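You operate a simulated robot arm through the tools that you are given. There is no shell and no other tool.

You are at the controls of a simulated robot arm. One attempt, no reset.

Task
Pack the large red coil, small teal coil in its eye, spoked ring on top; fold the square carton shut.
Fine: all four flaps flat; no coil flattened or dirty; leave the two black coils on the blue mat.

Only the result counts: the job must be done as asked and must still hold three seconds after the hand-in. Knocking over, shifting, dropping, spilling or breaking anything else fails it. Flat cloth is picked up by pressing the open fingertips on it (5 to 10 N) and closing them slowly along it; thin cloth reads only 2 to 8 mm in the jaws.

Robot
A 6-joint arm with a three-finger gripper, fixed in place. Base frame: the origin is on the floor under the middle of its stand, x ahead of it, y to its left, z up; the work surface is at about z = 0.76. Readings come in m, degrees, newtons and seconds.
It reaches about 1.213 m from its shoulder. Its first joint turns from -166.0 to 166.0 degrees. Payload 4.89 kg.
The tool frame sits at the grasp point between the pads (the TCP): z along the fingers, y along the line on which they close. The tips reach 0.03 m beyond it. The gripper opens to 0.164 m; its body begins 0.125 m behind the TCP.
Orientation is that of the tool frame in the base frame, as [roll, pitch, yaw] about the fixed x, y, z axes, in that order (R = Rz(yaw) Ry(pitch) Rx(roll)). With the fingers straight down and closing along the base's y, the tool's x points along the base's -x, its y along +y and its z along -z.

Tools
- The arm moves only by the tool jog_arm. Its argument "commands" is a list of rows, each a list of 7 numbers: the shift along the base's x, y, z in m, then the turn, a rotation vector about the base's x, y, z in degrees, then the opening, from 0 (shut) to 1 (fully open). In form: [[x, y, z, rx, ry, rz, jaw], ...]. A call has 1 to 20 rows; each row is the pose to reach, as a shift and turn from the pose commanded when the call began. Rows are played at 5 a second. More than 0.05 m and 8.6 degrees between two rows, or a gripper value outside its range, and nothing of the call is played. Where a pose cannot be reached the arm comes as near as it can. A force on the tool above 40 N (or 10 N above the force at the start of the call, whichever is more), or a blocked arm, ends the call early, and 0.2 s more pass. The fingers move at their own pace (about 0.108 m/s each) and stop on an object; they squeeze with about 32 N. The grip force told is the motor's: it shows also when the fingers shut on nothing. Time passes only in rows, and 0.2 s behind the last, so rows that repeat a pose let the fingers close. It gives the time, the measured TCP pose, the force on the tool (base axes), the opening and the grip force at its end, in the units of the frame above (readings bear some noise), with the torque about the TCP (base axes, N m) and any sound that the robot's microphone picked up.
- Cameras (640 x 400 px; columns grow to the right, rows downward): "scene" is fixed at [0.04, 0.5096, 1.4301]; the picture's right is [-0.67, -0.74, 0.00], its down [-0.48, 0.44, -0.76] and it looks along [0.56, -0.51, -0.65] (base axes); focal length 317 px, centre (320, 200). "wrist" rides on the gripper at [0.076, -0.002, -0.152] in the tool frame; the picture's right is [0.02, 1.00, 0.00], its down [-0.88, 0.02, -0.47] and it looks along [-0.47, 0.01, 0.88] (tool axes); focal length 247 px, centre (320, 200). There is no depth. A picture from a camera that has moved, and an enlarged one, comes with that camera's place and axes in the base frame and with its lens. The place of the scene camera against the robot may be out by one fixed shift of up to 0.025 m in any direction.
- get_image(camera): a new picture of that camera. No time passes.
- raise_lower(by): moves the trunk up (or, below 0, down) by that many m; the arm rides with it, the base frame stays. It gives what a move gives, with no picture.
- inspect(camera, box): a new picture of the part [left, top, right, bottom] of that camera's present view, enlarged. No time passes.
- hand_in(): hands the job in; it is judged then, once.

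Nothing tells you positions but the pictures and the camera data. Unless the task says otherwise, let go and move clear before handing in.

The tools are called after ">>>" by a JSON object that holds its "fn" and its "kwargs". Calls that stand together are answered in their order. jog_arm: Moves the arm, as the interface text tells. Its arguments: {"type":"object","properties":{"commands":{"type":"array","items":{"type":"array","items":{"type":"number"}}}},"required":["commands"]} The other tools are called the same way: raise_lower (by) moves the trunk up or down; get_image (camera) takes a picture; inspect (camera, box) takes an enlarged picture of a part of a camera's view; hand_in () hands the job in.

At the start:

```text
time: 0.0
tcp_pos: [0.619, -0.1179, 1.0795]
tool_rot: [180.0, 0.0, -180.0]
ft_force: [-0.2, -0.2, 0.1]
torque: [-0.01, -0.03, -0.03]
opening: 0.1639
grip_force: 0.1
trunk travel left (down, up): [-0.15, 0.24]
```

scene: 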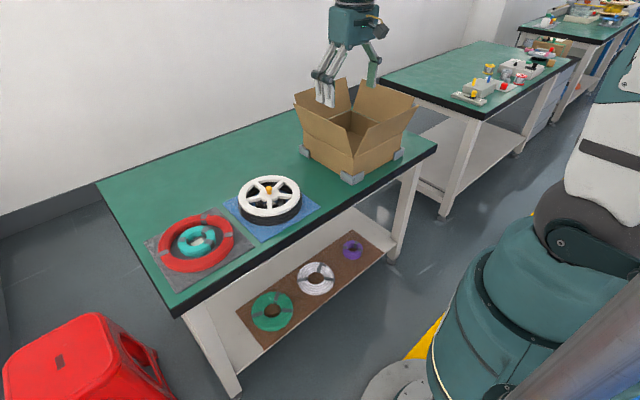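
wrist: 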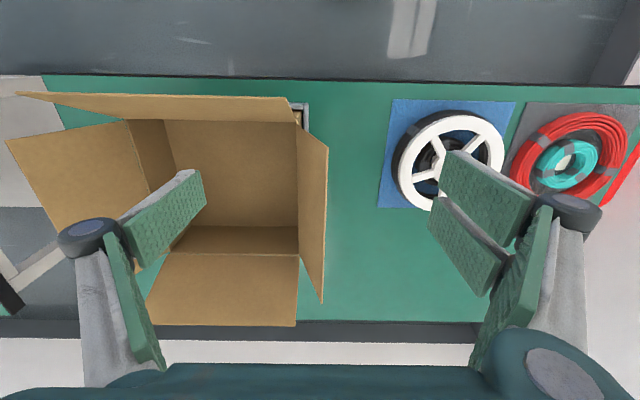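

I see an open square carton near the right end of the bench, a white spoked ring on black coils on a blue mat in the middle, and the red coil with the teal coil in its eye on a grey mat at the far left. I'll look closer at each before moving.

>>> {"fn": "inspect", "kwargs": {"camera": "scene", "box": [130, 160, 330, 285]}}

>>> {"fn": "inspect", "kwargs": {"camera": "scene", "box": [270, 60, 450, 200]}}

>>> {"fn": "inspect", "kwargs": {"camera": "wrist", "box": [370, 80, 640, 250]}}

>>> {"fn": "inspect", "kwargs": {"camera": "wrist", "box": [0, 70, 340, 340]}}

```text
3.20 times, centred on (230, 222) of scene
camera zoom: at [0.04, 0.5096, 1.4301], right [-0.67, -0.74, 0.0], down [-0.48, 0.44, -0.76], along [0.56, -0.51, -0.65], focal length 1015 px, centre (608, 128)
```

zoom: 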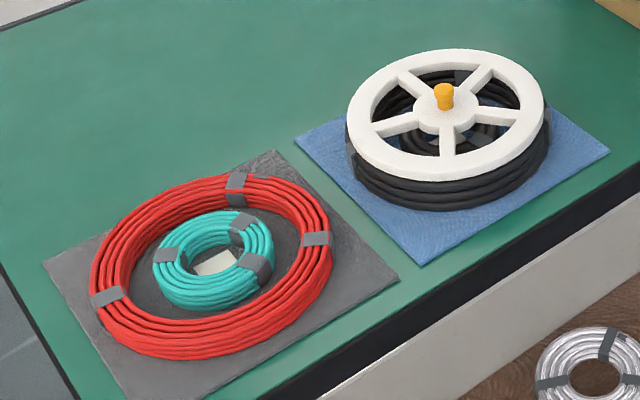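

```text
2.86 times, centred on (360, 130) of scene
camera zoom: at [0.04, 0.5096, 1.4301], right [-0.67, -0.74, 0.0], down [-0.48, 0.44, -0.76], along [0.56, -0.51, -0.65], focal length 906 px, centre (206, 400)
```

zoom: 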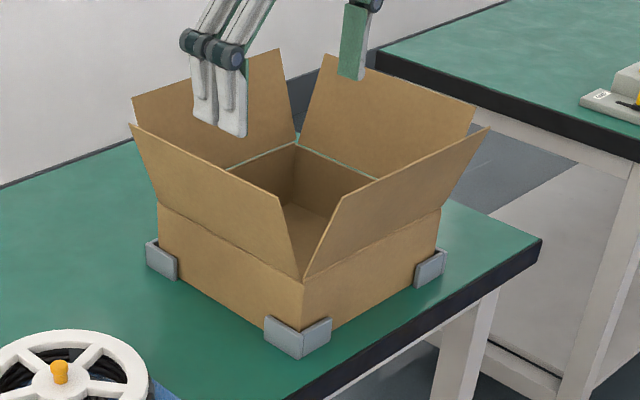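

```text
2.35 times, centred on (505, 165) of wrist
camera zoom: at [0.5422, -0.1188, 1.2314], right [-0.02, 1.0, 0.0], down [0.88, 0.02, 0.47], along [0.47, 0.01, -0.88], focal length 581 px, centre (-115, 282)
```

zoom: 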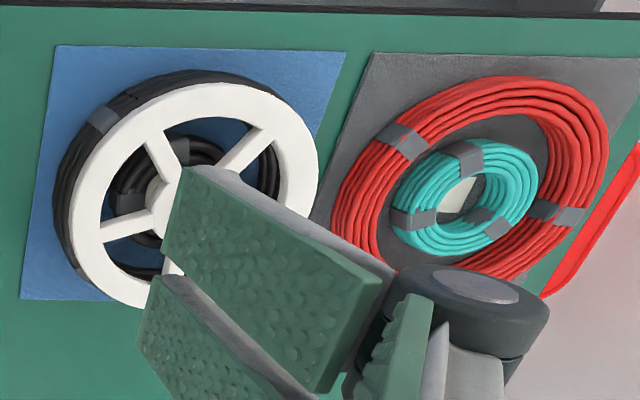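

```text
1.48 times, centred on (170, 205) of wrist
camera zoom: at [0.5422, -0.1188, 1.2314], right [-0.02, 1.0, 0.0], down [0.88, 0.02, 0.47], along [0.47, 0.01, -0.88], focal length 366 px, centre (542, 193)
```

zoom: 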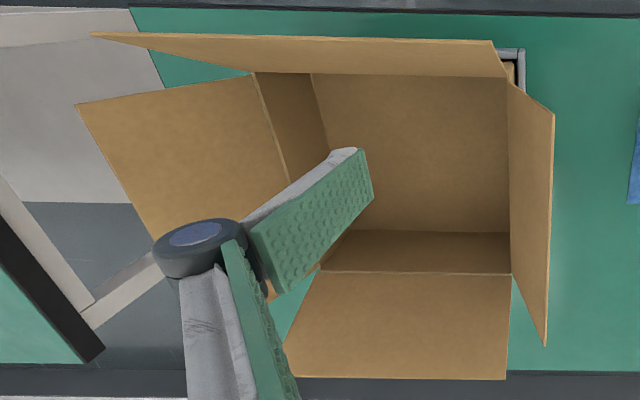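

The carton sits around x 0.61–0.85, y -0.15 to -0.4. The spoked ring is near (0.68, 0.11) and the red and teal coils near (0.68, 0.35). I'll move the arm above the coils for a better wrist view.

>>> {"fn": "jog_arm", "kwargs": {"commands": [[-0.01, 0.045, 0, 0, 0, 0, 1], [-0.02, 0.09, 0, 0, 0, 0, 1], [-0.03, 0.135, 0, 0, 0, 0, 1], [-0.04, 0.18, 0, 0, 0, 0, 1], [-0.05, 0.225, 0, 0, 0, 0, 1], [-0.06, 0.27, 0, 0, 0, 0, 1], [-0.07, 0.315, 0, 0, 0, 0, 1], [-0.08, 0.36, 0, 0, 0, 0, 1], [-0.09, 0.405, 0, 0, 0, 0, 1], [-0.1, 0.45, 0, 0, 0, 0, 1], [-0.1, 0.468, 0, 0, 0, 0, 1]]}}

>>> {"fn": "get_image", "kwargs": {"camera": "wrist"}}

>>> {"fn": "get_image", "kwargs": {"camera": "scene"}}

```text
time: 2.4
tcp_pos: [0.5207, 0.3479, 1.0803]
tool_rot: [-180.0, 0.0, 180.0]
ft_force: [-0.6, -0.9, 0.0]
torque: [0.14, 0.03, -0.03]
opening: 0.1643
grip_force: 0.0
trunk travel left (down, up): [-0.15, 0.24]
```

```text
taken
camera wrist: at [0.4441, 0.3477, 1.232], right [-0.02, 1.0, 0.0], down [0.88, 0.02, 0.47], along [0.47, 0.01, -0.88], focal length 247 px, centre (320, 200)
```

wrist: 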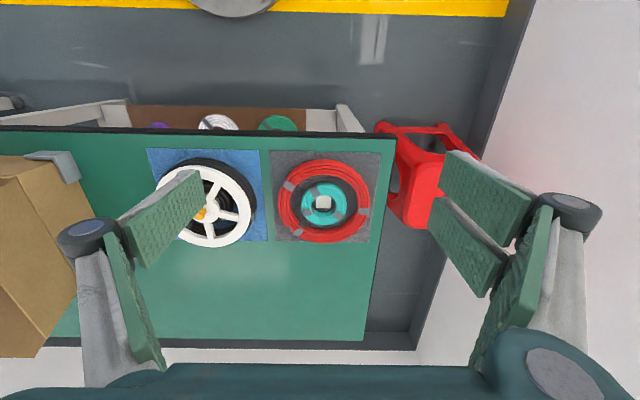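

```text
taken
```

scene: 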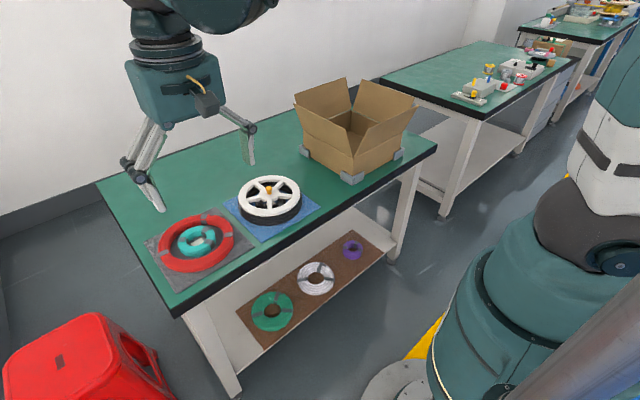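

>>> {"fn": "inspect", "kwargs": {"camera": "wrist", "box": [260, 140, 400, 250]}}

>>> {"fn": "inspect", "kwargs": {"camera": "wrist", "box": [140, 140, 280, 250]}}

>>> {"fn": "inspect", "kwargs": {"camera": "scene", "box": [280, 60, 440, 190]}}

```text
3.64 times, centred on (330, 195) of wrist
camera zoom: at [0.4441, 0.3477, 1.232], right [-0.02, 1.0, 0.0], down [0.88, 0.02, 0.47], along [0.47, 0.01, -0.88], focal length 898 px, centre (284, 218)
```

zoom: 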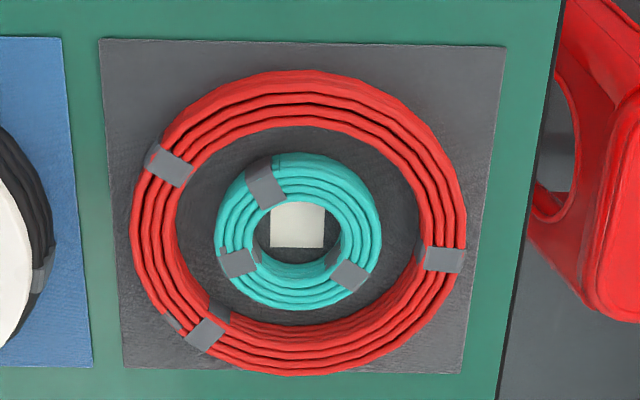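

```text
3.64 times, centred on (210, 195) of wrist
camera zoom: at [0.4441, 0.3477, 1.232], right [-0.02, 1.0, 0.0], down [0.88, 0.02, 0.47], along [0.47, 0.01, -0.88], focal length 898 px, centre (720, 218)
```

zoom: 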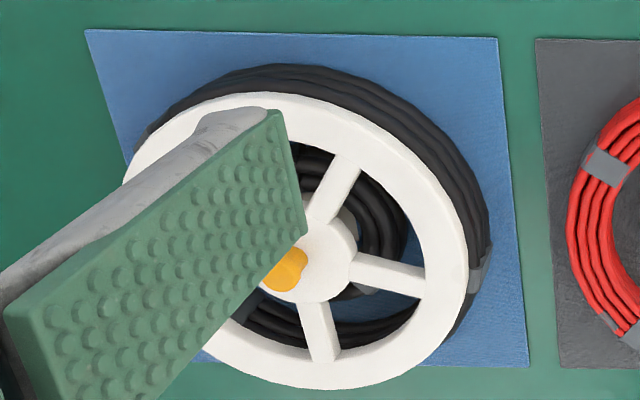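

```text
3.08 times, centred on (360, 125) of scene
camera zoom: at [0.04, 0.5096, 1.4301], right [-0.67, -0.74, 0.0], down [-0.48, 0.44, -0.76], along [0.56, -0.51, -0.65], focal length 976 px, centre (197, 431)
```

zoom: 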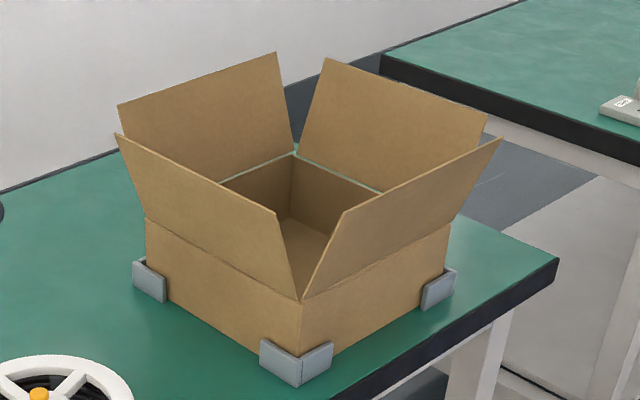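

The two coils are concentric near (0.69, 0.36): red has an outer radius of about 0.095 and an eye of about 0.068, and teal has an outer radius of about 0.048. I'll go lower for a closer look at sizes and heights.

>>> {"fn": "jog_arm", "kwargs": {"commands": [[0.02, 0.002, -0.04, 0, 0, 0, 1], [0.04, 0.005, -0.08, 0, 0, 0, 1], [0.06, 0.008, -0.12, 0, 0, 0, 1], [0.075, 0.012, -0.16, 0, 0, 0, 1], [0.075, 0.012, -0.16, 0, 0, 0, 1]]}}

>>> {"fn": "get_image", "kwargs": {"camera": "wrist"}}

>>> {"fn": "inspect", "kwargs": {"camera": "scene", "box": [80, 60, 320, 290]}}

```text
time: 3.6
tcp_pos: [0.5967, 0.3606, 0.9207]
tool_rot: [179.9, -0.1, 179.9]
ft_force: [0.4, 0.7, 0.0]
torque: [-0.05, 0.07, 0.01]
opening: 0.164
grip_force: 0.0
trunk travel left (down, up): [-0.15, 0.24]
```

```text
taken
camera wrist: at [0.5204, 0.3604, 1.0719], right [-0.02, 1.0, 0.0], down [0.88, 0.02, 0.47], along [0.47, 0.01, -0.88], focal length 247 px, centre (320, 200)
```

wrist: 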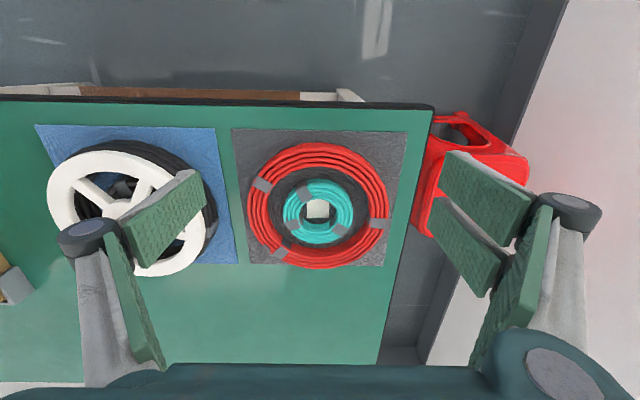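

```text
1.74 times, centred on (200, 175) of scene
camera zoom: at [0.04, 0.5096, 1.4301], right [-0.67, -0.74, 0.0], down [-0.48, 0.44, -0.76], along [0.56, -0.51, -0.65], focal length 551 px, centre (529, 244)
```

zoom: 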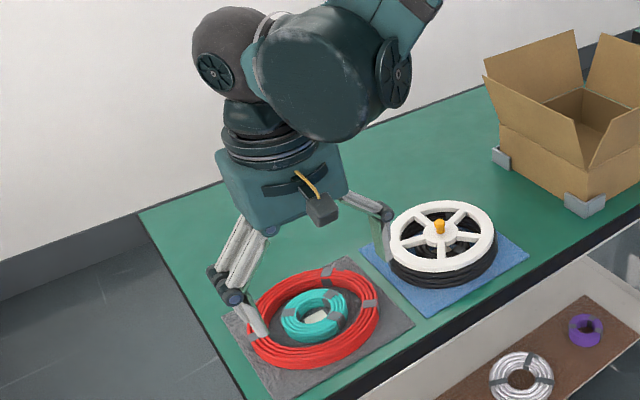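

>>> {"fn": "jog_arm", "kwargs": {"commands": [[0, 0, 0, 0, 0, 0, 0.35], [0, 0, 0, 0, 0, 0, 0.35], [0, 0, 0, 0, 0, 0, 0.35], [0, 0, 0, 0, 0, 0, 0.35]]}}

>>> {"fn": "get_image", "kwargs": {"camera": "wrist"}}

>>> {"fn": "inspect", "kwargs": {"camera": "scene", "box": [120, 100, 280, 230]}}

```text
time: 4.6
tcp_pos: [0.5967, 0.3601, 0.9208]
tool_rot: [179.9, 0.0, 179.9]
ft_force: [-0.2, 0.4, 0.0]
torque: [0.0, -0.02, 0.0]
opening: 0.0576
grip_force: 0.0
trunk travel left (down, up): [-0.15, 0.24]
```

```text
taken
camera wrist: at [0.5199, 0.3602, 1.0725], right [-0.02, 1.0, 0.0], down [0.88, 0.02, 0.47], along [0.47, 0.01, -0.88], focal length 247 px, centre (320, 200)
```

wrist: 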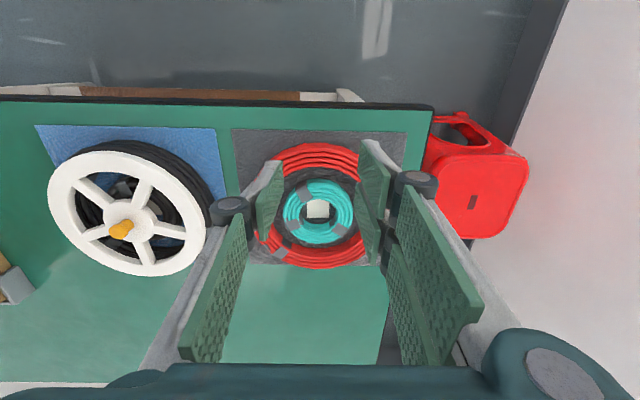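

```text
3.08 times, centred on (200, 165) of scene
camera zoom: at [0.04, 0.5096, 1.4301], right [-0.67, -0.74, 0.0], down [-0.48, 0.44, -0.76], along [0.56, -0.51, -0.65], focal length 976 px, centre (689, 308)
```

zoom: 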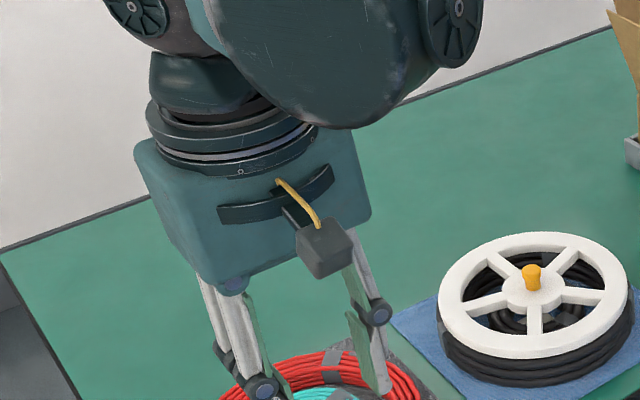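

>>> {"fn": "inspect", "kwargs": {"camera": "wrist", "box": [200, 120, 440, 270]}}

>>> {"fn": "inspect", "kwargs": {"camera": "wrist", "box": [20, 110, 250, 290]}}

```text
2.67 times, centred on (320, 195) of wrist
camera zoom: at [0.5199, 0.3602, 1.0725], right [-0.02, 1.0, 0.0], down [0.88, 0.02, 0.47], along [0.47, 0.01, -0.88], focal length 659 px, centre (320, 213)
```

zoom: 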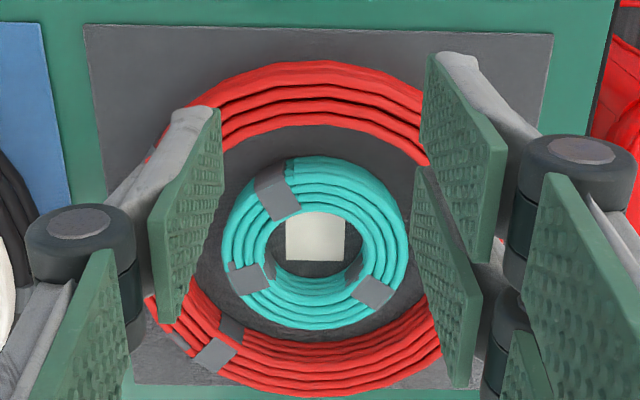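

```text
2.22 times, centred on (135, 200) of wrist
camera zoom: at [0.5199, 0.3602, 1.0725], right [-0.02, 1.0, 0.0], down [0.88, 0.02, 0.47], along [0.47, 0.01, -0.88], focal length 549 px, centre (731, 200)
```

zoom: 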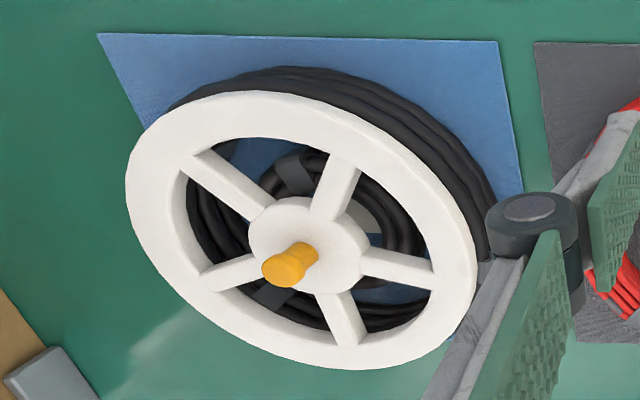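

The jaw geometry is clear: the single finger is about 31 mm wide and sits on tool -y, and the pair is about 68 mm wide on tool +y. The ring centre is near (0.692, 0.12, 0.806) with its knob up to about 0.83. Next I'll survey the carton from above.

>>> {"fn": "jog_arm", "kwargs": {"commands": [[0, 0, 0.04, 0, 0, 0, 0.35], [0, 0, 0.08, 0, 0, 0, 0.35], [0, -0.01, 0.125, 0, 0, 0, 0.35], [0, -0.05, 0.15, 0, 0, 0, 0.35], [0, -0.095, 0.17, 0, 0, 0, 0.35], [0, -0.14, 0.19, 0, 0, 0, 0.35], [0, -0.188, 0.2, 0, 0, 0, 0.35], [0, -0.236, 0.2, 0, 0, 0, 0.35], [0, -0.284, 0.2, 0, 0, 0, 0.35], [0, -0.332, 0.2, 0, 0, 0, 0.35], [0, -0.38, 0.2, 0, 0, 0, 0.35], [0, -0.428, 0.2, 0, 0, 0, 0.35], [0, -0.476, 0.2, 0, 0, 0, 0.35], [0, -0.524, 0.2, 0, 0, 0, 0.35], [0, -0.572, 0.2, 0, 0, 0, 0.35], [0, -0.62, 0.2, 0, 0, 0, 0.35], [0, -0.63, 0.2, 0, 0, 0, 0.35], [0, -0.63, 0.2, 0, 0, 0, 0.35]]}}

>>> {"fn": "get_image", "kwargs": {"camera": "wrist"}}

>>> {"fn": "get_image", "kwargs": {"camera": "scene"}}

```text
time: 8.4
tcp_pos: [0.5949, -0.2686, 1.1174]
tool_rot: [180.0, 0.0, 180.0]
ft_force: [-0.7, -0.4, -0.8]
torque: [0.08, 0.03, -0.03]
opening: 0.0574
grip_force: 0.1
trunk travel left (down, up): [-0.15, 0.24]
```

```text
taken
camera wrist: at [0.5177, -0.2688, 1.2698], right [-0.02, 1.0, 0.0], down [0.88, 0.02, 0.47], along [0.47, 0.01, -0.88], focal length 247 px, centre (320, 200)
```

wrist: 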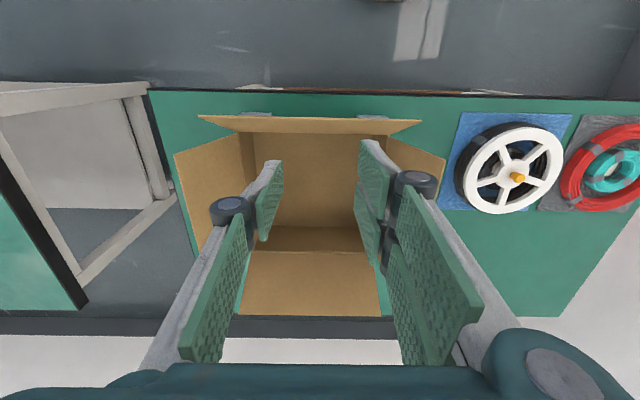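

```text
taken
```

scene: 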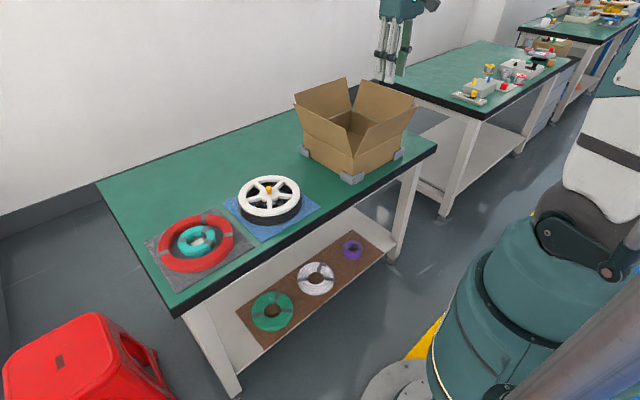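

>>> {"fn": "jog_arm", "kwargs": {"commands": [[0.04, 0, 0.01, 0, 0, 0, 1], [0.08, 0, 0.02, 0, 0, 0, 1], [0.12, 0, 0.03, 0, 0, 0, 1], [0.12, 0, 0.03, 0, 0, 0, 1]]}}

>>> {"fn": "get_image", "kwargs": {"camera": "wrist"}}

>>> {"fn": "inspect", "kwargs": {"camera": "wrist", "box": [160, 20, 480, 220]}}

```text
time: 9.4
tcp_pos: [0.7175, -0.2679, 1.147]
tool_rot: [180.0, -0.1, 180.0]
ft_force: [0.4, 0.0, 0.1]
torque: [0.05, 0.1, -0.02]
opening: 0.1641
grip_force: 0.1
trunk travel left (down, up): [-0.15, 0.24]
```

```text
taken
camera wrist: at [0.6402, -0.2686, 1.2999], right [-0.02, 1.0, 0.0], down [0.88, 0.02, 0.47], along [0.47, 0.01, -0.88], focal length 247 px, centre (320, 200)
```

wrist: 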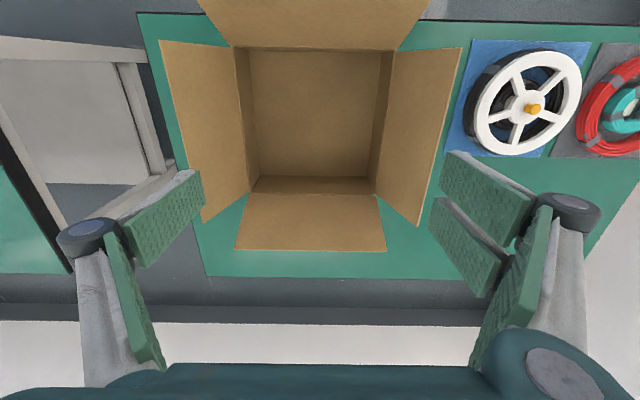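

```text
2.00 times, centred on (320, 120) of wrist
camera zoom: at [0.6402, -0.2686, 1.2999], right [-0.02, 1.0, 0.0], down [0.88, 0.02, 0.47], along [0.47, 0.01, -0.88], focal length 494 px, centre (320, 360)
```

zoom: 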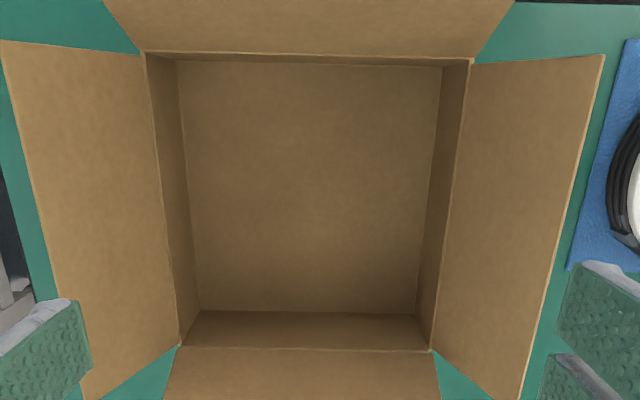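

The carton is measured: inside it spans x 0.614–0.863 and y -0.403 to -0.153, its rim is at z≈0.859 and its centre at (0.739, -0.278), with 0.125 m flaps. Next I'll hover over the coils with the tool turned 45°, so I can nudge teal aside in the eye and make room to grip the red bundle.

>>> {"fn": "jog_arm", "kwargs": {"commands": [[-0.0046, 0.0404, 0, 0, 0, 2.65, 1], [-0.0092, 0.0808, 0, 0, 0, 5.3, 1], [-0.0138, 0.1212, 0, 0, 0, 7.95, 1], [-0.0184, 0.1616, 0, 0, 0, 10.6, 1], [-0.023, 0.202, 0, 0, 0, 13.25, 1], [-0.0276, 0.2424, 0, 0, 0, 15.9, 1], [-0.0322, 0.2828, 0, 0, 0, 18.55, 1], [-0.0368, 0.3232, 0, 0, 0, 21.2, 0.915], [-0.0414, 0.3636, -0.022, 0, 0, 23.85, 0.915], [-0.046, 0.404, -0.044, 0, 0, 26.5, 0.915], [-0.0506, 0.4444, -0.066, 0, 0, 29.15, 0.915], [-0.0552, 0.4848, -0.088, 0, 0, 31.8, 0.915], [-0.0598, 0.5252, -0.11, 0, 0, 34.45, 0.915], [-0.0644, 0.5656, -0.132, 0, 0, 37.1, 0.915], [-0.069, 0.606, -0.154, 0, 0, 39.75, 0.915], [-0.0736, 0.6464, -0.176, 0, 0, 42.4, 0.915], [-0.078, 0.687, -0.2, 0, 0, 45, 0.915], [-0.078, 0.687, -0.2, 0, 0, 45, 0.915]]}}

>>> {"fn": "get_image", "kwargs": {"camera": "wrist"}}

>>> {"fn": "get_image", "kwargs": {"camera": "scene"}}

```text
time: 13.2
tcp_pos: [0.6352, 0.4163, 0.9479]
tool_rot: [179.9, -0.1, -134.9]
ft_force: [0.8, -0.4, -0.8]
torque: [0.02, 0.05, 0.01]
opening: 0.1499
grip_force: 0.0
trunk travel left (down, up): [-0.15, 0.24]
```

```text
taken
camera wrist: at [0.5815, 0.3634, 1.1004], right [-0.72, 0.69, 0.0], down [0.61, 0.64, 0.47], along [0.33, 0.34, -0.88], focal length 247 px, centre (320, 200)
```

wrist: 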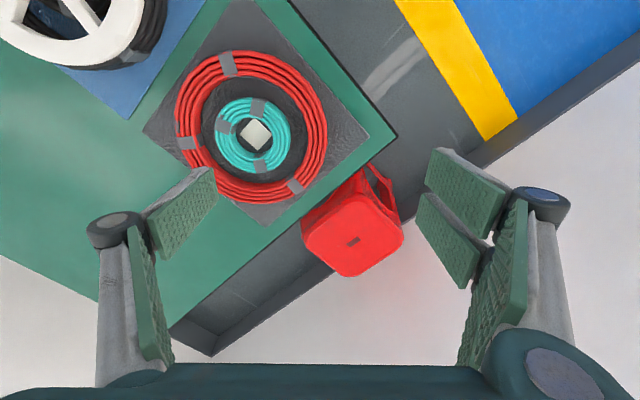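

```text
taken
```

scene: 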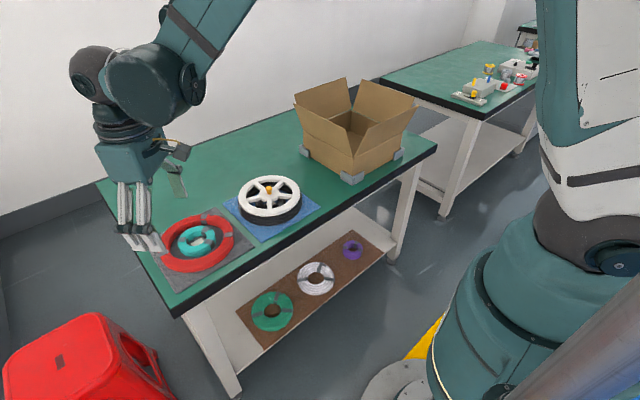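

>>> {"fn": "inspect", "kwargs": {"camera": "wrist", "box": [150, 30, 350, 220]}}

```text
2.11 times, centred on (250, 125) of wrist
camera zoom: at [0.5815, 0.3634, 1.1004], right [-0.72, 0.69, 0.0], down [0.61, 0.64, 0.47], along [0.33, 0.34, -0.88], focal length 520 px, centre (467, 358)
```

zoom: 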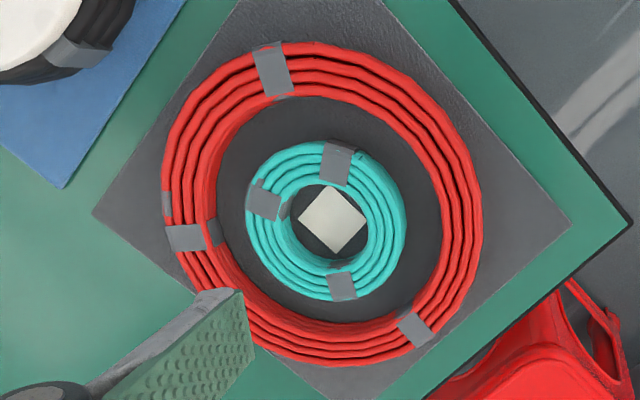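

>>> {"fn": "jog_arm", "kwargs": {"commands": [[0.001, 0.001, -0.03, 0, 0, 0, 0.915], [0.002, 0.001, -0.06, 0, 0, 0, 0.915], [0.002, 0.001, -0.095, 0, 0, 0, 0.915], [0.002, 0.001, -0.095, 0, 0, 0, 0.915]]}}

>>> {"fn": "get_image", "kwargs": {"camera": "wrist"}}

>>> {"fn": "inspect", "kwargs": {"camera": "scene", "box": [90, 130, 290, 300]}}

```text
time: 14.2
tcp_pos: [0.6357, 0.4189, 0.8536]
tool_rot: [180.0, -0.1, -135.0]
ft_force: [0.0, -0.1, 0.0]
torque: [0.0, 0.02, -0.02]
opening: 0.15
grip_force: 0.0
trunk travel left (down, up): [-0.15, 0.24]
```

```text
taken
camera wrist: at [0.5834, 0.3651, 1.0055], right [-0.72, 0.69, 0.0], down [0.61, 0.64, 0.47], along [0.33, 0.34, -0.88], focal length 247 px, centre (320, 200)
```

wrist: 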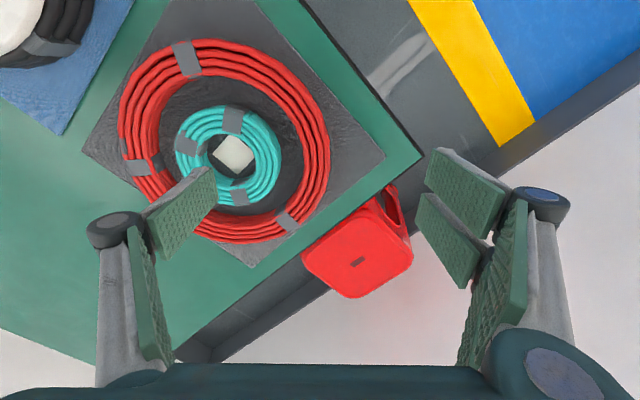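

```text
2.35 times, centred on (190, 215) of scene
camera zoom: at [0.04, 0.5096, 1.4301], right [-0.67, -0.74, 0.0], down [-0.48, 0.44, -0.76], along [0.56, -0.51, -0.65], focal length 746 px, centre (626, 165)
```

zoom: 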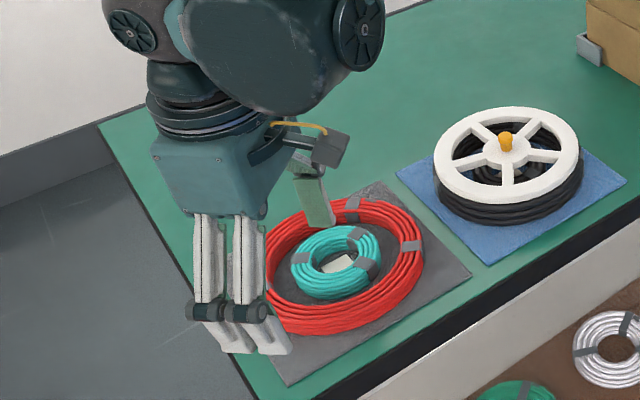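

Teal's eye centre is at about (0.697, 0.360) and the single finger is right above it. I'll lower it into the eye and check before pushing teal gently toward (+x, -y).

>>> {"fn": "jog_arm", "kwargs": {"commands": [[0.001, 0, -0.03, 0, 0, 0, 0.915], [0.001, 0, -0.055, 0, 0, 0, 0.915], [0.001, 0, -0.07, 0, 0, 0, 0.915], [0.001, 0, -0.085, 0, 0, 0, 0.915], [0.001, 0, -0.085, 0, 0, 0, 0.915]]}}

>>> {"fn": "get_image", "kwargs": {"camera": "wrist"}}

>>> {"fn": "inspect", "kwargs": {"camera": "scene", "box": [100, 160, 280, 300]}}

```text
time: 15.4
tcp_pos: [0.6394, 0.4197, 0.7688]
tool_rot: [180.0, 0.0, -135.1]
ft_force: [14.6, 2.6, 19.0]
torque: [-1.07, -1.17, 1.02]
opening: 0.1615
grip_force: 12.2
trunk travel left (down, up): [-0.15, 0.24]
```

```text
taken
camera wrist: at [0.5856, 0.3654, 0.9209], right [-0.72, 0.69, 0.0], down [0.61, 0.64, 0.47], along [0.33, 0.34, -0.88], focal length 247 px, centre (320, 200)
```

wrist: 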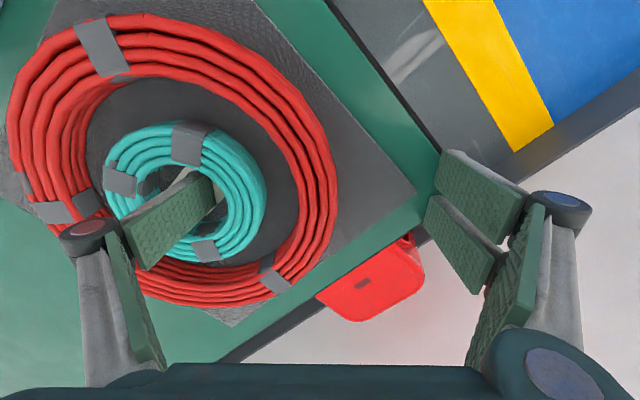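

```text
2.86 times, centred on (190, 230) of scene
camera zoom: at [0.04, 0.5096, 1.4301], right [-0.67, -0.74, 0.0], down [-0.48, 0.44, -0.76], along [0.56, -0.51, -0.65], focal length 906 px, centre (691, 114)
```

zoom: 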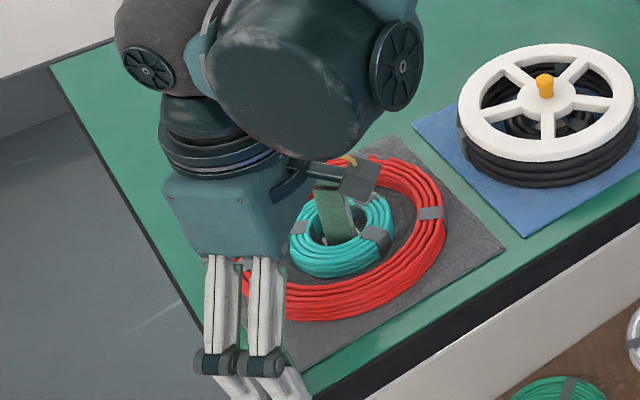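

There's about 19 N of upward force at the single fingertip, so it is touching the mat or the coil. I'll back up a little.

>>> {"fn": "jog_arm", "kwargs": {"commands": [[0, 0, 0.006, 0, 0, 0, 0.915], [0, 0, 0.012, 0, 0, 0, 0.915], [0, 0, 0.012, 0, 0, 0, 0.915]]}}

>>> {"fn": "inspect", "kwargs": {"camera": "wrist", "box": [0, 90, 300, 300]}}

```text
time: 16.2
tcp_pos: [0.6381, 0.4195, 0.7815]
tool_rot: [-179.9, 0.0, -135.0]
ft_force: [0.0, -0.3, -0.2]
torque: [0.0, 0.0, 0.0]
opening: 0.1503
grip_force: 0.1
trunk travel left (down, up): [-0.15, 0.24]
```

```text
1.90 times, centred on (150, 195) of wrist
camera zoom: at [0.5851, 0.366, 0.9329], right [-0.72, 0.69, 0.0], down [0.61, 0.64, 0.47], along [0.33, 0.34, -0.88], focal length 470 px, centre (644, 210)
```

zoom: 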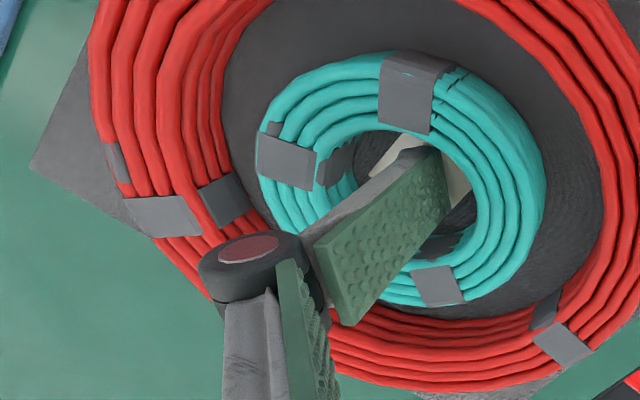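

Clear now, with the fingertip inside teal's eye at mid-height. I'll push teal slowly toward (+x, -y) and watch the force.

>>> {"fn": "jog_arm", "kwargs": {"commands": [[0.0035, -0.0035, 0, 0, 0, 0, 0.915], [0.007, -0.007, 0, 0, 0, 0, 0.915], [0.0095, -0.0095, 0, 0, 0, 0, 0.915], [0.012, -0.012, 0, 0, 0, 0, 0.915], [0.0145, -0.0145, 0, 0, 0, 0, 0.915]]}}

>>> {"fn": "get_image", "kwargs": {"camera": "wrist"}}

```text
time: 17.4
tcp_pos: [0.6537, 0.4052, 0.7825]
tool_rot: [-179.9, 0.0, -135.0]
ft_force: [0.4, -0.8, 0.1]
torque: [-0.02, 0.0, 0.03]
opening: 0.1501
grip_force: 0.0
trunk travel left (down, up): [-0.15, 0.24]
```

```text
taken
camera wrist: at [0.6004, 0.3517, 0.9334], right [-0.72, 0.69, 0.0], down [0.61, 0.64, 0.47], along [0.33, 0.34, -0.88], focal length 247 px, centre (320, 200)
```

wrist: 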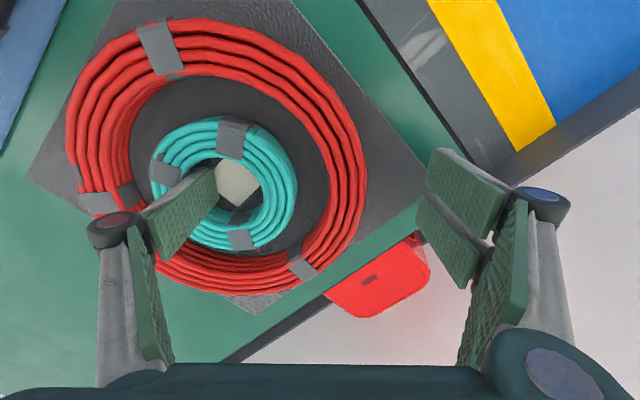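

>>> {"fn": "jog_arm", "kwargs": {"commands": [[0.0025, -0.0025, 0, 0, 0, 0, 0.915], [0.005, -0.005, 0, 0, 0, 0, 0.915], [0.0075, -0.0075, 0, 0, 0, 0, 0.915], [0.01, -0.01, 0, 0, 0, 0, 0.915]]}}

>>> {"fn": "get_image", "kwargs": {"camera": "wrist"}}

```text
time: 18.4
tcp_pos: [0.6639, 0.3956, 0.7815]
tool_rot: [180.0, -0.1, -135.0]
ft_force: [-0.5, 0.0, 1.4]
torque: [0.0, 0.01, 0.01]
opening: 0.1496
grip_force: 0.1
trunk travel left (down, up): [-0.15, 0.24]
```

```text
taken
camera wrist: at [0.6107, 0.3412, 0.9334], right [-0.72, 0.69, 0.0], down [0.61, 0.64, 0.47], along [0.33, 0.34, -0.88], focal length 247 px, centre (320, 200)
```

wrist: 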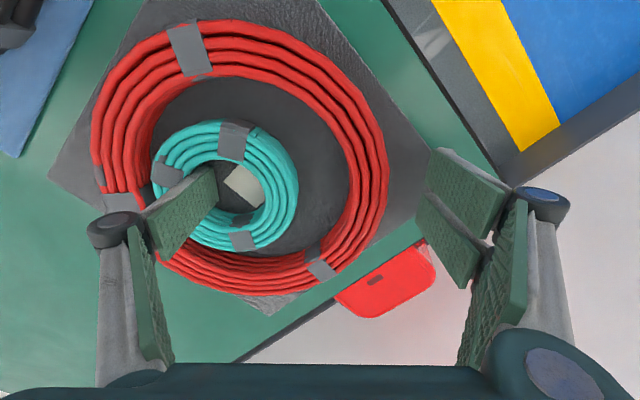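

Teal has slid about 13 mm and the gap on the near-left side is now wide. I'll back the finger off slightly and rise to check.

>>> {"fn": "jog_arm", "kwargs": {"commands": [[-0.003, 0.003, 0, 0, 0, 0, 0.915], [-0.006, 0.006, 0.0, 0, 0, 0, 0.915], [-0.006, 0.006, 0.03, 0, 0, 0, 0.915], [-0.006, 0.006, 0.07, 0, 0, 0, 0.915], [-0.006, 0.006, 0.11, 0, 0, 0, 0.8], [-0.006, 0.006, 0.11, 0, 0, 0, 0.5], [-0.006, 0.006, 0.11, 0, 0, 0, 0.35], [-0.006, 0.006, 0.11, 0, 0, 0, 0.35]]}}

>>> {"fn": "get_image", "kwargs": {"camera": "wrist"}}

>>> {"fn": "inspect", "kwargs": {"camera": "wrist", "box": [60, 20, 440, 280]}}

```text
time: 20.2
tcp_pos: [0.6587, 0.3971, 0.891]
tool_rot: [-179.9, 0.0, -135.0]
ft_force: [0.0, -0.5, -0.6]
torque: [0.01, -0.02, 0.01]
opening: 0.0574
grip_force: 0.0
trunk travel left (down, up): [-0.15, 0.24]
```

```text
taken
camera wrist: at [0.6044, 0.3447, 1.0428], right [-0.72, 0.69, 0.0], down [0.61, 0.64, 0.47], along [0.33, 0.34, -0.88], focal length 247 px, centre (320, 200)
```

wrist: 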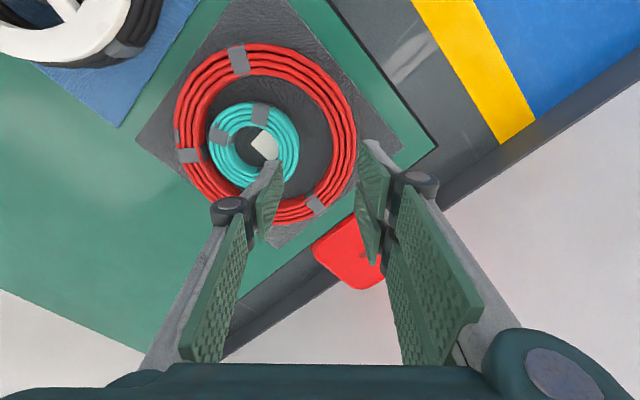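

```text
1.54 times, centred on (250, 150) of wrist
camera zoom: at [0.6044, 0.3447, 1.0428], right [-0.72, 0.69, 0.0], down [0.61, 0.64, 0.47], along [0.33, 0.34, -0.88], focal length 380 px, centre (428, 277)
```

zoom: 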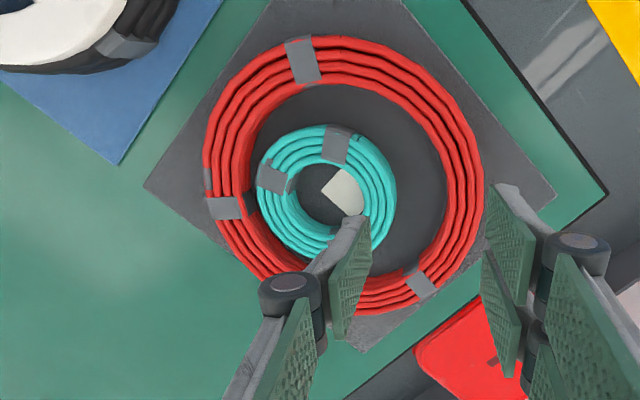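

The gap is open and the red centre is at (0.697, 0.360). I'll place the jaws over the near-left red bundle at about (0.640, 0.417), with the single finger in the gap and the pair outside, then descend.

>>> {"fn": "jog_arm", "kwargs": {"commands": [[-0.009, 0.008, 0, 0, 0, 0, 0.305], [-0.0178, 0.0157, 0, 0, 0, 0, 0.305], [-0.0178, 0.0157, -0.03, 0, 0, 0, 0.305], [-0.0178, 0.0157, -0.055, 0, 0, 0, 0.305], [-0.0178, 0.0157, -0.055, 0, 0, 0, 0.305]]}}

>>> {"fn": "get_image", "kwargs": {"camera": "wrist"}}

>>> {"fn": "inspect", "kwargs": {"camera": "wrist", "box": [160, 50, 440, 250]}}

```text
time: 21.4
tcp_pos: [0.6385, 0.4159, 0.8362]
tool_rot: [-179.9, -0.1, -135.0]
ft_force: [0.2, -0.4, 0.4]
torque: [-0.01, 0.0, 0.02]
opening: 0.0497
grip_force: 0.0
trunk travel left (down, up): [-0.15, 0.24]
```

```text
taken
camera wrist: at [0.5859, 0.3625, 0.9883], right [-0.72, 0.69, 0.0], down [0.61, 0.64, 0.47], along [0.33, 0.34, -0.88], focal length 247 px, centre (320, 200)
```

wrist: 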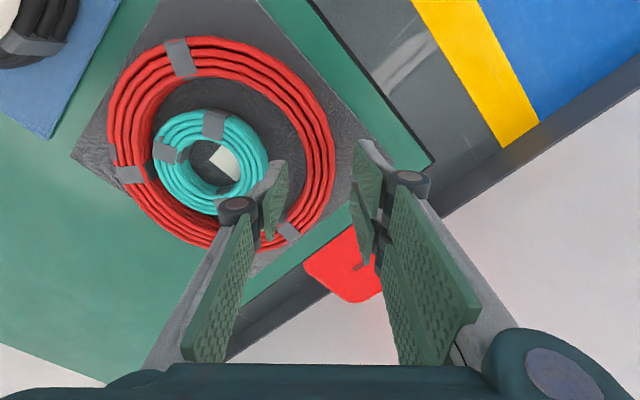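

```text
2.00 times, centred on (300, 150) of wrist
camera zoom: at [0.5859, 0.3625, 0.9883], right [-0.72, 0.69, 0.0], down [0.61, 0.64, 0.47], along [0.33, 0.34, -0.88], focal length 494 px, centre (360, 300)
```

zoom: 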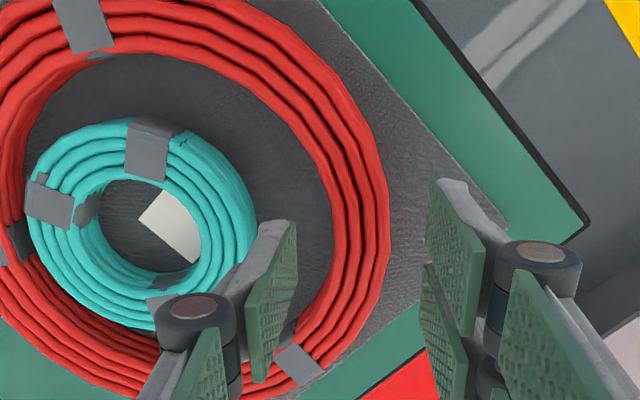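

>>> {"fn": "jog_arm", "kwargs": {"commands": [[0, 0, -0.012, 0, 0, 0, 0.305], [0, 0, -0.024, 0, 0, 0, 0.305], [0, 0, -0.034, 0, 0, 0, 0.305], [0, 0, -0.038, 0, 0, 0, 0.305], [0, 0, -0.038, 0, 0, 0, 0.305]]}}

>>> {"fn": "inspect", "kwargs": {"camera": "wrist", "box": [120, 50, 460, 290]}}

>>> {"fn": "inspect", "kwargs": {"camera": "scene", "box": [100, 160, 280, 300]}}

```text
time: 22.6
tcp_pos: [0.6393, 0.4156, 0.7984]
tool_rot: [-179.9, -0.1, -135.0]
ft_force: [1.3, -0.7, 0.7]
torque: [0.0, 0.02, 0.0]
opening: 0.0501
grip_force: 0.1
trunk travel left (down, up): [-0.15, 0.24]
```

```text
1.67 times, centred on (290, 170) of wrist
camera zoom: at [0.5858, 0.3625, 0.9505], right [-0.72, 0.69, 0.0], down [0.61, 0.64, 0.47], along [0.33, 0.34, -0.88], focal length 412 px, centre (370, 250)
```

zoom: 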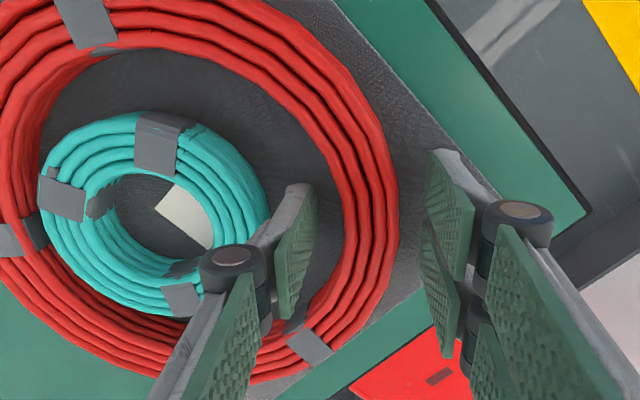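

```text
2.86 times, centred on (190, 230) of scene
camera zoom: at [0.04, 0.5096, 1.4301], right [-0.67, -0.74, 0.0], down [-0.48, 0.44, -0.76], along [0.56, -0.51, -0.65], focal length 906 px, centre (691, 114)
```

zoom: 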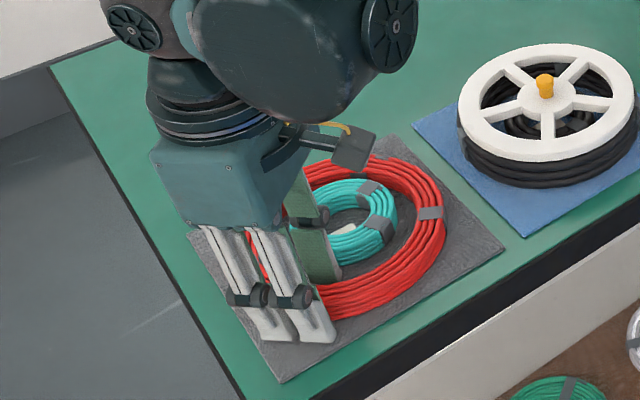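

The jaws straddle the red bundle cleanly. I'll close them.

>>> {"fn": "jog_arm", "kwargs": {"commands": [[0, 0, 0, 0, 0, 0, 0.24], [0, 0, 0, 0, 0, 0, 0.19], [0, 0, 0, 0, 0, 0, 0.15], [0, 0, 0, 0, 0, 0, 0.1], [0, 0, 0, 0, 0, 0, 0.0], [0, 0, 0, 0, 0, 0, 0.0]]}}

>>> {"fn": "inspect", "kwargs": {"camera": "wrist", "box": [120, 50, 460, 290]}}

```text
time: 24.0
tcp_pos: [0.6388, 0.4159, 0.7988]
tool_rot: [-180.0, 0.0, -135.0]
ft_force: [-0.2, 0.7, -0.2]
torque: [0.1, -0.09, 0.08]
opening: 0.0223
grip_force: 32.2
trunk travel left (down, up): [-0.15, 0.24]
```

```text
1.67 times, centred on (290, 170) of wrist
camera zoom: at [0.5857, 0.3625, 0.9506], right [-0.72, 0.69, 0.0], down [0.61, 0.64, 0.47], along [0.33, 0.34, -0.88], focal length 412 px, centre (370, 250)
```

zoom: 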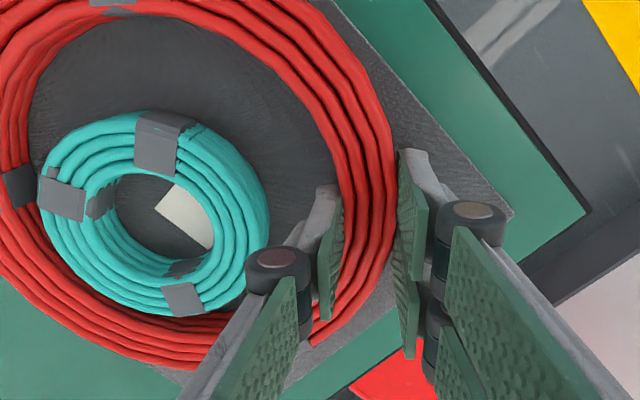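

Gripped at 22 mm with 32 N. I'll lift a little and check the tilt and torque.

>>> {"fn": "jog_arm", "kwargs": {"commands": [[0, 0, 0.008, 0, 0, 0, 0.0], [0, 0, 0.016, 0, 0, 0, 0.0], [0, 0, 0.025, 0, 0, 0, 0.0], [0, 0, 0.025, 0, 0, 0, 0.0]]}}

>>> {"fn": "get_image", "kwargs": {"camera": "wrist"}}

>>> {"fn": "inspect", "kwargs": {"camera": "scene", "box": [100, 160, 280, 300]}}

```text
time: 25.0
tcp_pos: [0.6404, 0.4167, 0.8232]
tool_rot: [-180.0, 0.0, -135.0]
ft_force: [0.7, -1.0, -0.1]
torque: [-0.01, -0.02, -0.01]
opening: 0.0
grip_force: 32.2
trunk travel left (down, up): [-0.15, 0.24]
```

```text
taken
camera wrist: at [0.586, 0.3634, 0.9756], right [-0.72, 0.69, 0.0], down [0.61, 0.64, 0.47], along [0.33, 0.34, -0.88], focal length 247 px, centre (320, 200)
```

wrist: 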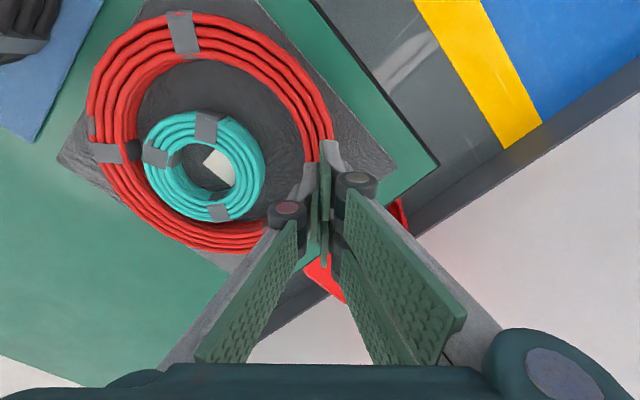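

```text
2.86 times, centred on (190, 230) of scene
camera zoom: at [0.04, 0.5096, 1.4301], right [-0.67, -0.74, 0.0], down [-0.48, 0.44, -0.76], along [0.56, -0.51, -0.65], focal length 906 px, centre (691, 114)
```

zoom: 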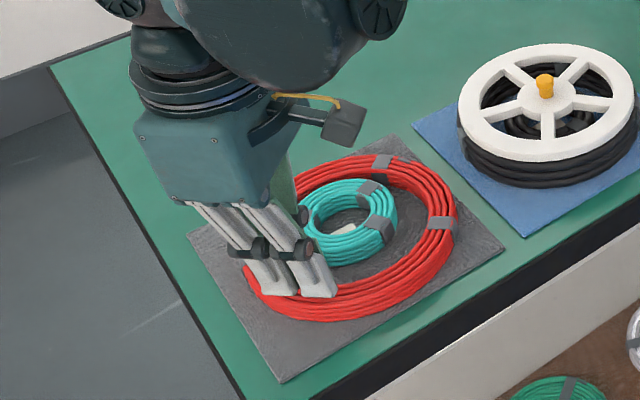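

The red bundle slipped out of the jaws, so the grip was probably too high on it. I'll rise, open and re-check the coil.

>>> {"fn": "jog_arm", "kwargs": {"commands": [[0, 0, 0.03, 0, 0, 0, 0.0], [0, 0, 0.06, 0, 0, 0, 0.305], [0, 0, 0.06, 0, 0, 0, 0.305], [0, 0, 0.06, 0, 0, 0, 0.305]]}}

>>> {"fn": "inspect", "kwargs": {"camera": "wrist", "box": [80, 20, 420, 260]}}

>>> {"fn": "inspect", "kwargs": {"camera": "scene", "box": [120, 190, 270, 300]}}

```text
time: 26.0
tcp_pos: [0.64, 0.4157, 0.8869]
tool_rot: [180.0, -0.1, -135.0]
ft_force: [0.1, -0.2, 1.3]
torque: [-0.01, -0.06, -0.02]
opening: 0.0498
grip_force: 0.0
trunk travel left (down, up): [-0.15, 0.24]
```

```text
1.67 times, centred on (250, 140) of wrist
camera zoom: at [0.5863, 0.3624, 1.0383], right [-0.72, 0.69, 0.0], down [0.61, 0.64, 0.47], along [0.33, 0.34, -0.88], focal length 412 px, centre (437, 300)
```

zoom: 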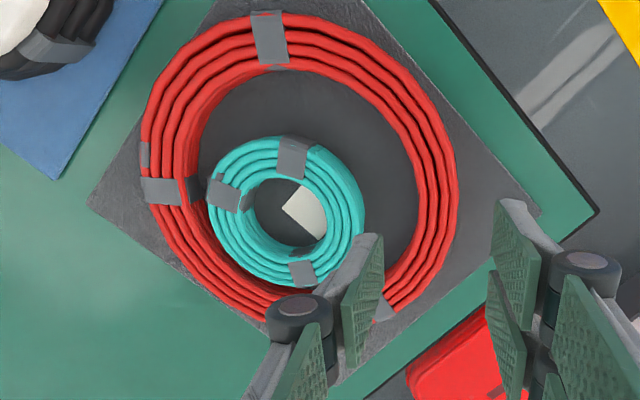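

```text
3.64 times, centred on (195, 245) of scene
camera zoom: at [0.04, 0.5096, 1.4301], right [-0.67, -0.74, 0.0], down [-0.48, 0.44, -0.76], along [0.56, -0.51, -0.65], focal length 1153 px, centre (774, 36)
```

zoom: 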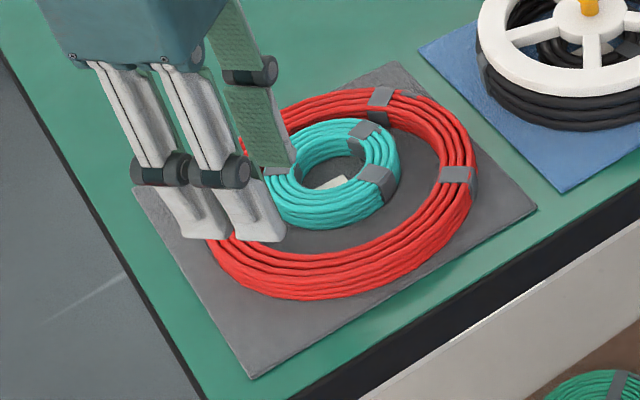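

>>> {"fn": "jog_arm", "kwargs": {"commands": [[0.02, 0.01, 0.02, 0, 0, 0, 0.305], [0.045, 0.02, 0.04, 0, 0, 0, 0.305], [0.07, 0.03, 0.06, 0, 0, 0, 0.305], [0.07, 0.03, 0.06, 0, 0, 0, 0.305]]}}

>>> {"fn": "inspect", "kwargs": {"camera": "wrist", "box": [140, 0, 460, 200]}}

```text
time: 27.0
tcp_pos: [0.7106, 0.4476, 0.9448]
tool_rot: [-180.0, -0.1, -135.0]
ft_force: [0.3, -0.1, 0.3]
torque: [0.01, -0.02, -0.02]
opening: 0.0502
grip_force: 0.0
trunk travel left (down, up): [-0.15, 0.24]
```

```text
2.00 times, centred on (300, 100) of wrist
camera zoom: at [0.6568, 0.3936, 1.0971], right [-0.72, 0.69, 0.0], down [0.61, 0.64, 0.47], along [0.33, 0.34, -0.88], focal length 494 px, centre (360, 400)
```

zoom: 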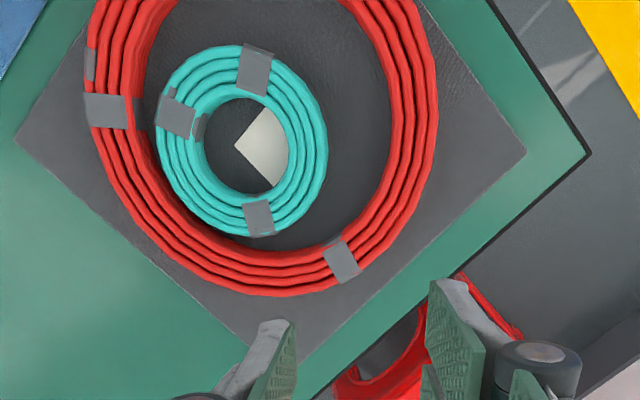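

The red coil is intact; its centre is now about (0.691, 0.352), with teal at (0.708, 0.352). I'll retry lower, feeling for the mat with the fingertips first.

>>> {"fn": "jog_arm", "kwargs": {"commands": [[-0.038, -0.019, -0.01, 0, 0, 0, 0.305], [-0.0763, -0.0382, -0.03, 0, 0, 0, 0.305], [-0.0763, -0.0382, -0.07, 0, 0, 0, 0.305], [-0.0763, -0.0382, -0.11, 0, 0, 0, 0.305], [-0.0763, -0.0382, -0.135, 0, 0, 0, 0.305], [-0.0763, -0.0382, -0.1465, 0, 0, 0, 0.305], [-0.0763, -0.0382, -0.1465, 0, 0, 0, 0.305]]}}

>>> {"fn": "inspect", "kwargs": {"camera": "wrist", "box": [120, 50, 460, 290]}}

```text
time: 28.6
tcp_pos: [0.6347, 0.4083, 0.7973]
tool_rot: [179.9, 0.0, -135.1]
ft_force: [0.6, 0.1, 0.1]
torque: [0.0, 0.05, 0.04]
opening: 0.0501
grip_force: 0.1
trunk travel left (down, up): [-0.15, 0.24]
```

```text
1.67 times, centred on (290, 170) of wrist
camera zoom: at [0.5816, 0.3558, 0.9486], right [-0.72, 0.69, 0.0], down [0.61, 0.64, 0.47], along [0.33, 0.34, -0.88], focal length 412 px, centre (370, 250)
```

zoom: 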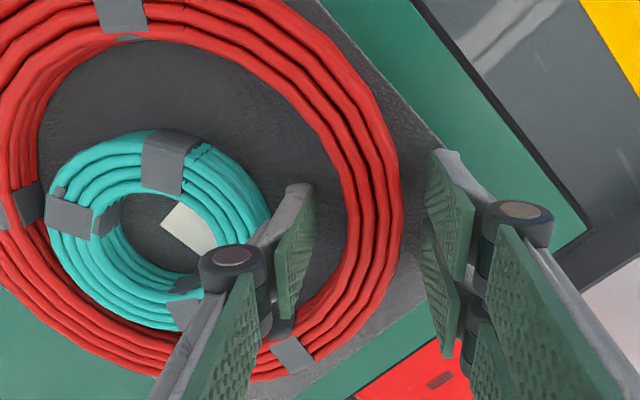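

>>> {"fn": "jog_arm", "kwargs": {"commands": [[0, 0, -0.002, 0, 0, 0, 0.305], [0, 0, -0.004, 0, 0, 0, 0.305], [0, 0, -0.004, 0, 0, 0, 0.305]]}}

```text
time: 29.4
tcp_pos: [0.6343, 0.4092, 0.7935]
tool_rot: [179.9, 0.0, -135.0]
ft_force: [0.4, 0.4, 1.9]
torque: [-0.02, 0.02, 0.0]
opening: 0.0502
grip_force: 0.1
trunk travel left (down, up): [-0.15, 0.24]
```

>>> {"fn": "jog_arm", "kwargs": {"commands": [[0, 0, -0.0015, 0, 0, 0, 0.305], [0, 0, -0.003, 0, 0, 0, 0.305], [0, 0, -0.003, 0, 0, 0, 0.305]]}}

```text
time: 29.9
tcp_pos: [0.6341, 0.4103, 0.7935]
tool_rot: [-180.0, 0.1, -135.0]
ft_force: [-7.1, 7.8, 24.3]
torque: [-0.04, 0.67, -0.02]
opening: 0.0244
grip_force: 32.5
trunk travel left (down, up): [-0.15, 0.24]
stopped in row 2: the force on the tool passed its limit at 56 N (the readings are from after the stop); the commanded pose is now the measured one
```

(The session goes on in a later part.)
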